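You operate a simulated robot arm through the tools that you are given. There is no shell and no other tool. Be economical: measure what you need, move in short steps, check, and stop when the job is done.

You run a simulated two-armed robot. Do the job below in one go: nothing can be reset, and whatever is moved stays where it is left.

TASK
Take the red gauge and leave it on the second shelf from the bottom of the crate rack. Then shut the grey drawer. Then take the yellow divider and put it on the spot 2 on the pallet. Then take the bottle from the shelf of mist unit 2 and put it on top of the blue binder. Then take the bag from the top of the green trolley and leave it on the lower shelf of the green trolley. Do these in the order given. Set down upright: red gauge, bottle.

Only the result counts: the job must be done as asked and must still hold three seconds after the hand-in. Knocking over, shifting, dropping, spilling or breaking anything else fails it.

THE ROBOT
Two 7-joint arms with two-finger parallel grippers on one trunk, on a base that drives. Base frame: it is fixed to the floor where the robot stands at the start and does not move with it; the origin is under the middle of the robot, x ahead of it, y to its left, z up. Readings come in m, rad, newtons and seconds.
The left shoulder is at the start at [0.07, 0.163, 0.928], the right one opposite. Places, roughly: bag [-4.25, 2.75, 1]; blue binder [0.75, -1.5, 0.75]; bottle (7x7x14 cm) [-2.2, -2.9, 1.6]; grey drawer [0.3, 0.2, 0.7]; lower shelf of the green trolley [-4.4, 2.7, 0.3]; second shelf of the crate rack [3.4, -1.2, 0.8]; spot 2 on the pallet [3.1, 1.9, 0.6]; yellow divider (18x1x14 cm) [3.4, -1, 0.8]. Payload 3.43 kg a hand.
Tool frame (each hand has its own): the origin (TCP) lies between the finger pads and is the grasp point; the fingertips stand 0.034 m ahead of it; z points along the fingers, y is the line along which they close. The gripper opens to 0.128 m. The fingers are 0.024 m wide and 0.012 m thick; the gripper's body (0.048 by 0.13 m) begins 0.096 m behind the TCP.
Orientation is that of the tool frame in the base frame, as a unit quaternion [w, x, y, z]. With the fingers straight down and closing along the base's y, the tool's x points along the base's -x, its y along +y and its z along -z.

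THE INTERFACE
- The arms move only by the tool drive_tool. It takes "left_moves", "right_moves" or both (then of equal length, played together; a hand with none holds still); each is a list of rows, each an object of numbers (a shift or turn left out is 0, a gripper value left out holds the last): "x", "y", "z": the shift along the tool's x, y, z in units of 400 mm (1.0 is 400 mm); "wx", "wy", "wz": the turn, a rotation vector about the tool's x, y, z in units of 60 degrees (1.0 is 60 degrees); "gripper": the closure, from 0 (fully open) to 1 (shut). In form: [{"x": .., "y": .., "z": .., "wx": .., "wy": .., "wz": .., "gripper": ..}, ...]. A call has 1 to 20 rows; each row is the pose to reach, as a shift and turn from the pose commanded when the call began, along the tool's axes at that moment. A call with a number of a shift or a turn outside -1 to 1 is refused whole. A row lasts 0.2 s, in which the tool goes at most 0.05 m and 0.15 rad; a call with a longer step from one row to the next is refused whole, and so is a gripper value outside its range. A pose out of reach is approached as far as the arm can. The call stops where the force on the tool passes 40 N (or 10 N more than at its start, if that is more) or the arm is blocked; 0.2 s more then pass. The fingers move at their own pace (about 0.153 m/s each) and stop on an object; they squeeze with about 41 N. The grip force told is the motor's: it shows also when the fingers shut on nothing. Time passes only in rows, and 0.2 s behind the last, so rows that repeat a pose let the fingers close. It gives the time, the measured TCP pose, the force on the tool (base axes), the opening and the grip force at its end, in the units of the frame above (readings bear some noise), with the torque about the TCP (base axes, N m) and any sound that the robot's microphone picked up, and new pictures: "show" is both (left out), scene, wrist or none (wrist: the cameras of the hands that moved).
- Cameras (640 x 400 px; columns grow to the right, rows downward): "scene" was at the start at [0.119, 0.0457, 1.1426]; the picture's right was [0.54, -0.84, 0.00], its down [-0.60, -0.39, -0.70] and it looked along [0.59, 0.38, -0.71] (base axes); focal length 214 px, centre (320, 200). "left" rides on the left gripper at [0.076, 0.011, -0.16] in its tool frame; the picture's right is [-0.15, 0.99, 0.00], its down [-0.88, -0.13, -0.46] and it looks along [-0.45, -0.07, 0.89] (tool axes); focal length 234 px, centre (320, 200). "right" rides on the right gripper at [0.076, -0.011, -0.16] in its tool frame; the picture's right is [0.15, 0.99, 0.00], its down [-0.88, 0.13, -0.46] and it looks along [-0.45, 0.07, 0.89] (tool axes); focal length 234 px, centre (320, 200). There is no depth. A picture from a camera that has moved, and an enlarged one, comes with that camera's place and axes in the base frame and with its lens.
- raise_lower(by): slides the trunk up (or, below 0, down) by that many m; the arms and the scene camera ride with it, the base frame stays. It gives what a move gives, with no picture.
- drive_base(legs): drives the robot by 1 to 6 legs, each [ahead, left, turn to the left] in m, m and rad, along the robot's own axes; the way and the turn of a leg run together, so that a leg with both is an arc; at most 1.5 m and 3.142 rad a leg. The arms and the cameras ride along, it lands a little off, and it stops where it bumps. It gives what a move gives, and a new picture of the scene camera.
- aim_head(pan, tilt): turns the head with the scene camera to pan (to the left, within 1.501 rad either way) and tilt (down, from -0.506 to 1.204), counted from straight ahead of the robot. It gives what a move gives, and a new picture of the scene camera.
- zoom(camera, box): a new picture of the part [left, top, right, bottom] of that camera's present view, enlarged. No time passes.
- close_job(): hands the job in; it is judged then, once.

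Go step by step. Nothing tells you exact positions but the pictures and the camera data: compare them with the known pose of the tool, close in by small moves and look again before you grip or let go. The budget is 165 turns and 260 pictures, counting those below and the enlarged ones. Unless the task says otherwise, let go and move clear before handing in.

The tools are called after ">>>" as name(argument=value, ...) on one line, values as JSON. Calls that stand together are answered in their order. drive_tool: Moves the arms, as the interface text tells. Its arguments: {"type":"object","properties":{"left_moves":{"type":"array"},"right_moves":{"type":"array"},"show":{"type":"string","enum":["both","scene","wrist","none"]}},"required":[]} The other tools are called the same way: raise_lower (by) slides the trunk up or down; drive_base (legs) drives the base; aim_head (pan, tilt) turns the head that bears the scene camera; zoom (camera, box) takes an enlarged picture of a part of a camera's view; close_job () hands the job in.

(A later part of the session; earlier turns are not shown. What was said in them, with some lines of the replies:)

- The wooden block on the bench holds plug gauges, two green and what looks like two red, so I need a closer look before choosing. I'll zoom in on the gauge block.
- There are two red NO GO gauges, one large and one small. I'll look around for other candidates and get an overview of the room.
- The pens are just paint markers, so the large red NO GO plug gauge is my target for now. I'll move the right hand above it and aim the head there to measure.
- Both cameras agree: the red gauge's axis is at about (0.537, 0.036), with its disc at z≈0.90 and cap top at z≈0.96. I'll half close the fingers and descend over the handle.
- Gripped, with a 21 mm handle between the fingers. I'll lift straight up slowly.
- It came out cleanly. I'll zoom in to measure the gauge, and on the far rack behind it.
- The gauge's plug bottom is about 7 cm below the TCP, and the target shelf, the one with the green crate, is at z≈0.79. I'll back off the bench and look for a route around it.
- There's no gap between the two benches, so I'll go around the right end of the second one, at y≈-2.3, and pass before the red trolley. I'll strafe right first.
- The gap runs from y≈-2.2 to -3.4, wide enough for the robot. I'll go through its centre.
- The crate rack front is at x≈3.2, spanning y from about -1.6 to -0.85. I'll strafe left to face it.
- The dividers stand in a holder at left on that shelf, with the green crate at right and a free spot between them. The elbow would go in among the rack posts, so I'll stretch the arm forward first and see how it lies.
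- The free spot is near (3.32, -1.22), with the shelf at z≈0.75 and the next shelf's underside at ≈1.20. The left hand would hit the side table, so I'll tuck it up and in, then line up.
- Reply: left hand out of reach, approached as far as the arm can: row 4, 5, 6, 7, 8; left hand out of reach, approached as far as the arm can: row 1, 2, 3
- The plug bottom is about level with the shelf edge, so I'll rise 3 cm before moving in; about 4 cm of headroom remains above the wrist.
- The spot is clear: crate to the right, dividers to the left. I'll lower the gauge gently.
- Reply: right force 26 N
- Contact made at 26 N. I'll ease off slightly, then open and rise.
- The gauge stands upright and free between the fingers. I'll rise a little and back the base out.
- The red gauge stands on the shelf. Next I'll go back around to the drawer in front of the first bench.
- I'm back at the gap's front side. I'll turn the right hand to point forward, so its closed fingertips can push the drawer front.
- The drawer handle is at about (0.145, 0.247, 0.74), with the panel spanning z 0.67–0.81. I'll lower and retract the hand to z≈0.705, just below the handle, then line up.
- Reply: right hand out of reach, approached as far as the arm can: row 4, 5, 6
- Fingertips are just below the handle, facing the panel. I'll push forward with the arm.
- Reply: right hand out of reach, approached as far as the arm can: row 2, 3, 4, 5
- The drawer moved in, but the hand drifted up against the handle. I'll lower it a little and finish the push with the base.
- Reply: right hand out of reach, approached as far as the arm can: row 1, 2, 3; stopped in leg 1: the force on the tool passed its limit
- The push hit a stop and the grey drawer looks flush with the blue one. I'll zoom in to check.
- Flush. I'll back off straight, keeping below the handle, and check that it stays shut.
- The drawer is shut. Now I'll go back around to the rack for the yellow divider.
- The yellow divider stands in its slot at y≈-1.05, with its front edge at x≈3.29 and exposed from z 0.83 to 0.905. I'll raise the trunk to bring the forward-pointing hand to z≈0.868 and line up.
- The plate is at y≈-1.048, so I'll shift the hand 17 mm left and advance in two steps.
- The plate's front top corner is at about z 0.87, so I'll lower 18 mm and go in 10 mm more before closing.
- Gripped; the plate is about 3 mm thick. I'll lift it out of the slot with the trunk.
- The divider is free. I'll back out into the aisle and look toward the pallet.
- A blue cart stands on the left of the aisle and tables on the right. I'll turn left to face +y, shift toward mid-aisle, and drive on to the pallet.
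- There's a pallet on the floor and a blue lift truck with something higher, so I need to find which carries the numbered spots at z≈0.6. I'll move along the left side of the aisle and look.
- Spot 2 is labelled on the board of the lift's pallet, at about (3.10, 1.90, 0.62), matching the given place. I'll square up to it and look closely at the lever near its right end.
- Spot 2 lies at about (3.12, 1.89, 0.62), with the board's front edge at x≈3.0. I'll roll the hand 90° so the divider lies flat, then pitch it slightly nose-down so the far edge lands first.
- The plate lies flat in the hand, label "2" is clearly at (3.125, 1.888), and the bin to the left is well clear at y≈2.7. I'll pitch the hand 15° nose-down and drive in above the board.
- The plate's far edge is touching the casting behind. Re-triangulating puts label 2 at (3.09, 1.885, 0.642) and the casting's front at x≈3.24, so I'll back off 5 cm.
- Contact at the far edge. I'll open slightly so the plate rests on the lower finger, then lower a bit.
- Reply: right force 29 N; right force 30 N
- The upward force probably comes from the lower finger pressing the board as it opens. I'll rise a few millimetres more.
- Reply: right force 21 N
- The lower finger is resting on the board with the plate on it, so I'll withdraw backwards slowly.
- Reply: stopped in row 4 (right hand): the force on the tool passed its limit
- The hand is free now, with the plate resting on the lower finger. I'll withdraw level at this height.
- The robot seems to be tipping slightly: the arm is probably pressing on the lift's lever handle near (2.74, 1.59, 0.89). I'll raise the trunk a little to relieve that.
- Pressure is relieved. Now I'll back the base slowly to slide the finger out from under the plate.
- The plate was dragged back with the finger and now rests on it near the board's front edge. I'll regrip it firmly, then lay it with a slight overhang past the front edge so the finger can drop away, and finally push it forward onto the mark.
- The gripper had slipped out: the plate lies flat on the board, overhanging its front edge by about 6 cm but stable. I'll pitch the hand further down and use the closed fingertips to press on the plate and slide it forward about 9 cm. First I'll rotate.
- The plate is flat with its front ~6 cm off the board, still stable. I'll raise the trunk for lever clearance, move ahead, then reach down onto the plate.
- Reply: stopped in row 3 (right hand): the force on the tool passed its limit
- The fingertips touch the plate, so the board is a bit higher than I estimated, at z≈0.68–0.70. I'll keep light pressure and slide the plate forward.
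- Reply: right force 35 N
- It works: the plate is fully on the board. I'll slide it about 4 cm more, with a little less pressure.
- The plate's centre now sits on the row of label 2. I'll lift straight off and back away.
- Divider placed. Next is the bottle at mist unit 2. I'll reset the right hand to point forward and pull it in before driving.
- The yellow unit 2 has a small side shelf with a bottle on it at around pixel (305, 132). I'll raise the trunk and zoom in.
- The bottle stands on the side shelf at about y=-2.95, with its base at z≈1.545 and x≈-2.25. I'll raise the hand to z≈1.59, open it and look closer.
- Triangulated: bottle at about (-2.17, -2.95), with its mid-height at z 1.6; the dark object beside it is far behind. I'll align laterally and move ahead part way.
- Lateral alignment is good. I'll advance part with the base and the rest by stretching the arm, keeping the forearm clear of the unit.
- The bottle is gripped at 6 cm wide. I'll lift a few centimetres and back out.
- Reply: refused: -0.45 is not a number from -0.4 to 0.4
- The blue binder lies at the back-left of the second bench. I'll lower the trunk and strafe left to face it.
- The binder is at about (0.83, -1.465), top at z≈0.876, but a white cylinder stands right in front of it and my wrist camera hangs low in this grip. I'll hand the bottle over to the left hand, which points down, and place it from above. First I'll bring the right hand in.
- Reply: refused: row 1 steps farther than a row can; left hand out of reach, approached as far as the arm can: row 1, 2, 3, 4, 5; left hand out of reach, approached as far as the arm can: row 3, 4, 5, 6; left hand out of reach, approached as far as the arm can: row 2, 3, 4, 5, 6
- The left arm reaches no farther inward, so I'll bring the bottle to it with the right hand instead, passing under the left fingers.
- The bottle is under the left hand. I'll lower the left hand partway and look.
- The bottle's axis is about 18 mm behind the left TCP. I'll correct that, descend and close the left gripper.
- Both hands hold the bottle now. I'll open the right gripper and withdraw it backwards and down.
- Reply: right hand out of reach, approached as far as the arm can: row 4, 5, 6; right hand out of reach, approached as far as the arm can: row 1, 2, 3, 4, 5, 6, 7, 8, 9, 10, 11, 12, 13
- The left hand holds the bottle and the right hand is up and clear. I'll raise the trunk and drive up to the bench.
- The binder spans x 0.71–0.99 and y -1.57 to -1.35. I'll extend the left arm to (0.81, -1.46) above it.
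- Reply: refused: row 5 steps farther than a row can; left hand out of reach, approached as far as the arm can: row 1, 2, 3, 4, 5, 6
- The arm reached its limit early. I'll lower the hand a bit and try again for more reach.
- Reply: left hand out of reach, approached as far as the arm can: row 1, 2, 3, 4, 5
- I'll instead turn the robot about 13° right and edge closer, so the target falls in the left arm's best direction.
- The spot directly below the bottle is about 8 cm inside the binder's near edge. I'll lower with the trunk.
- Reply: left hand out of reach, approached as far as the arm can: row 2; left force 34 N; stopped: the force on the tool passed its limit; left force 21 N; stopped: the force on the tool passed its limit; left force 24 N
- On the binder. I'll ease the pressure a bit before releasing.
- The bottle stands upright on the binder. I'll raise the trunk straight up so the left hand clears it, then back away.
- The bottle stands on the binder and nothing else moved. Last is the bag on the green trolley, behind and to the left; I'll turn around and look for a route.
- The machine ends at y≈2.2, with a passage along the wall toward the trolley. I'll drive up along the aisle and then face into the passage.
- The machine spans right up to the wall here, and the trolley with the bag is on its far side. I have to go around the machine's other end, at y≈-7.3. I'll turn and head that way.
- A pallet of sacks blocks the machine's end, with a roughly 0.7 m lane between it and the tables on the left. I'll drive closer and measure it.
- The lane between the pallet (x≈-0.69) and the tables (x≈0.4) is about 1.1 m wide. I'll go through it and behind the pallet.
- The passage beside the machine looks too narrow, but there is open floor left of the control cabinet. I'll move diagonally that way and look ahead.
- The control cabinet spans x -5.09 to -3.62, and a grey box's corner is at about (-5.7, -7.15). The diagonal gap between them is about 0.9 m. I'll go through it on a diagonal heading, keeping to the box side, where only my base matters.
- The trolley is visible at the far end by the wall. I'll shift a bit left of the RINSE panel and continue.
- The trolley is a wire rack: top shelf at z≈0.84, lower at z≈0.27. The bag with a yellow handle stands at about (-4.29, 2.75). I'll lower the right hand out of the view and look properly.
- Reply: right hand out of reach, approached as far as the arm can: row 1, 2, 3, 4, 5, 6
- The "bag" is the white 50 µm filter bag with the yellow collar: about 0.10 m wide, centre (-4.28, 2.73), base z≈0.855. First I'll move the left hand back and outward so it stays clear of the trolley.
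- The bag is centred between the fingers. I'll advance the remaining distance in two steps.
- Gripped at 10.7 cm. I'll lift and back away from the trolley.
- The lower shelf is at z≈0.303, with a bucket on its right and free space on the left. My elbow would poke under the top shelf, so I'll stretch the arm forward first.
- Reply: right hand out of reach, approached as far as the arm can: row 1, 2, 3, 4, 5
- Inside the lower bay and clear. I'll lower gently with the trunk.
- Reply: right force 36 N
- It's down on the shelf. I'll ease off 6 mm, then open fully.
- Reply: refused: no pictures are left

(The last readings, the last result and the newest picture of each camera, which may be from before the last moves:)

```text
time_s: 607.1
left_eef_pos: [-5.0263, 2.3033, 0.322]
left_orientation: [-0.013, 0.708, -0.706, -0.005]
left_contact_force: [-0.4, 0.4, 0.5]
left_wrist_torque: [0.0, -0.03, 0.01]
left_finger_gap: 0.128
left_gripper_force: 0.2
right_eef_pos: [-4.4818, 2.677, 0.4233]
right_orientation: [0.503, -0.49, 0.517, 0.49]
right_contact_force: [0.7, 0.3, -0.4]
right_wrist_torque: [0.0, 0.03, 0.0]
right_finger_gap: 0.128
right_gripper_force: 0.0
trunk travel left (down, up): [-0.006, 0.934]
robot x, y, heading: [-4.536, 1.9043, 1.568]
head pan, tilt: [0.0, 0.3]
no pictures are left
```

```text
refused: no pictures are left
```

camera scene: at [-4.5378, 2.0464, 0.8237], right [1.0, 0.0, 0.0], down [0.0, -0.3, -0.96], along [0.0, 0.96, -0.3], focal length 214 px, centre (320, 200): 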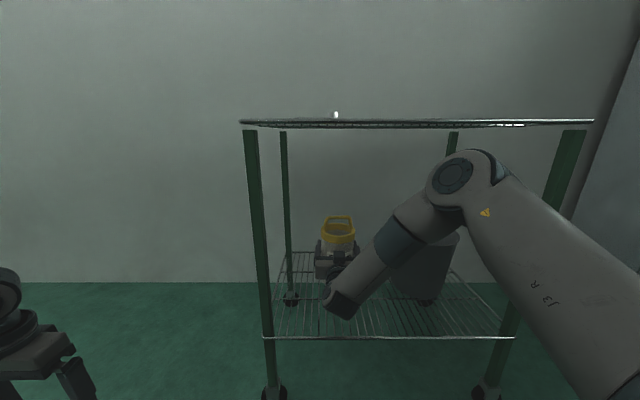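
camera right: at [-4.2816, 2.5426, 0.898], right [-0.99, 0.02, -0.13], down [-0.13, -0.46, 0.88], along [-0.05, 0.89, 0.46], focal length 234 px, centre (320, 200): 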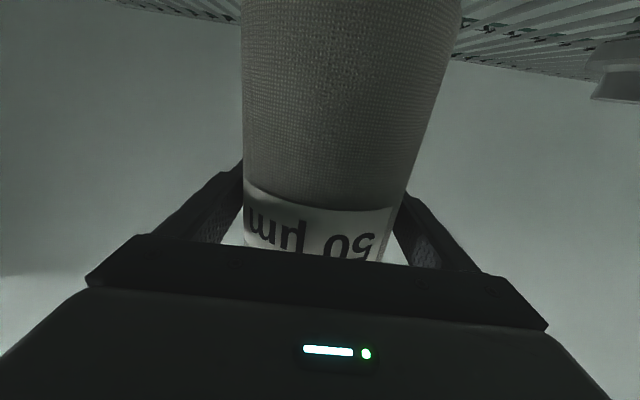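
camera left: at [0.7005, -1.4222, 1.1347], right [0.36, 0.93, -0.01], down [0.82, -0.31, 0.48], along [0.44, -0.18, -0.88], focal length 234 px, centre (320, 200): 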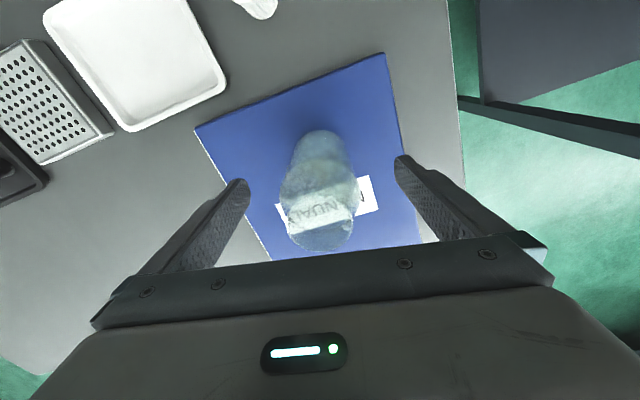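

I'm out of pictures, but the fingers are fully open with zero force. I'll back straight out along the path I came in.

>>> drive_base(legs=[[-0.12, 0, 0], [-0.5, 0, 0]])

```text
time_s: 610.9
left_eef_pos: [-5.0274, 1.6885, 0.3222]
left_orientation: [-0.014, 0.71, -0.704, -0.004]
left_contact_force: [-0.7, -0.1, 0.1]
left_wrist_torque: [-0.01, 0.02, -0.01]
left_finger_gap: 0.1279
left_gripper_force: 0.1
right_eef_pos: [-4.485, 2.0654, 0.4228]
right_orientation: [0.501, -0.492, 0.515, 0.492]
right_contact_force: [0.2, -0.3, 0.1]
right_wrist_torque: [0.01, -0.01, 0.0]
right_finger_gap: 0.1279
right_gripper_force: 0.2
trunk travel left (down, up): [-0.006, 0.934]
robot x, y, heading: [-4.5375, 1.2859, 1.581]
head pan, tilt: [0.0, 0.3]
```

The hand backed out with no contact force. All five steps are done, so I'm handing in.

>>> close_job()

```text
The job is handed in.
```

I did all five steps in order and handed the job in; no verdict has come back. The last one, the bag, I couldn't check by eye because I ran out of pictures.

1. **Red gauge:** it stands upright on the second shelf of the crate rack. There were two red NO GO gauges on the bench; I took the larger one.
2. **Grey drawer:** it is shut, flush with the blue drawer beside it.
3. **Yellow divider:** it lies flat over spot 2 on the lift's pallet. The plate pressed lightly against the casting behind spot 2 while I was placing it. My arm also leaned on what I think was the lift's lever handle. The castings looked in place afterwards; I didn't check the lever.
4. **Bottle:** it stands upright on the blue binder, and the things around it looked undisturbed.
5. **Bag:** I took this to be the white 50 µm filter bag with the yellow collar. It is on the lower shelf of the green trolley, to the left of the bucket. When I let go and backed out, the sensors showed no contact.
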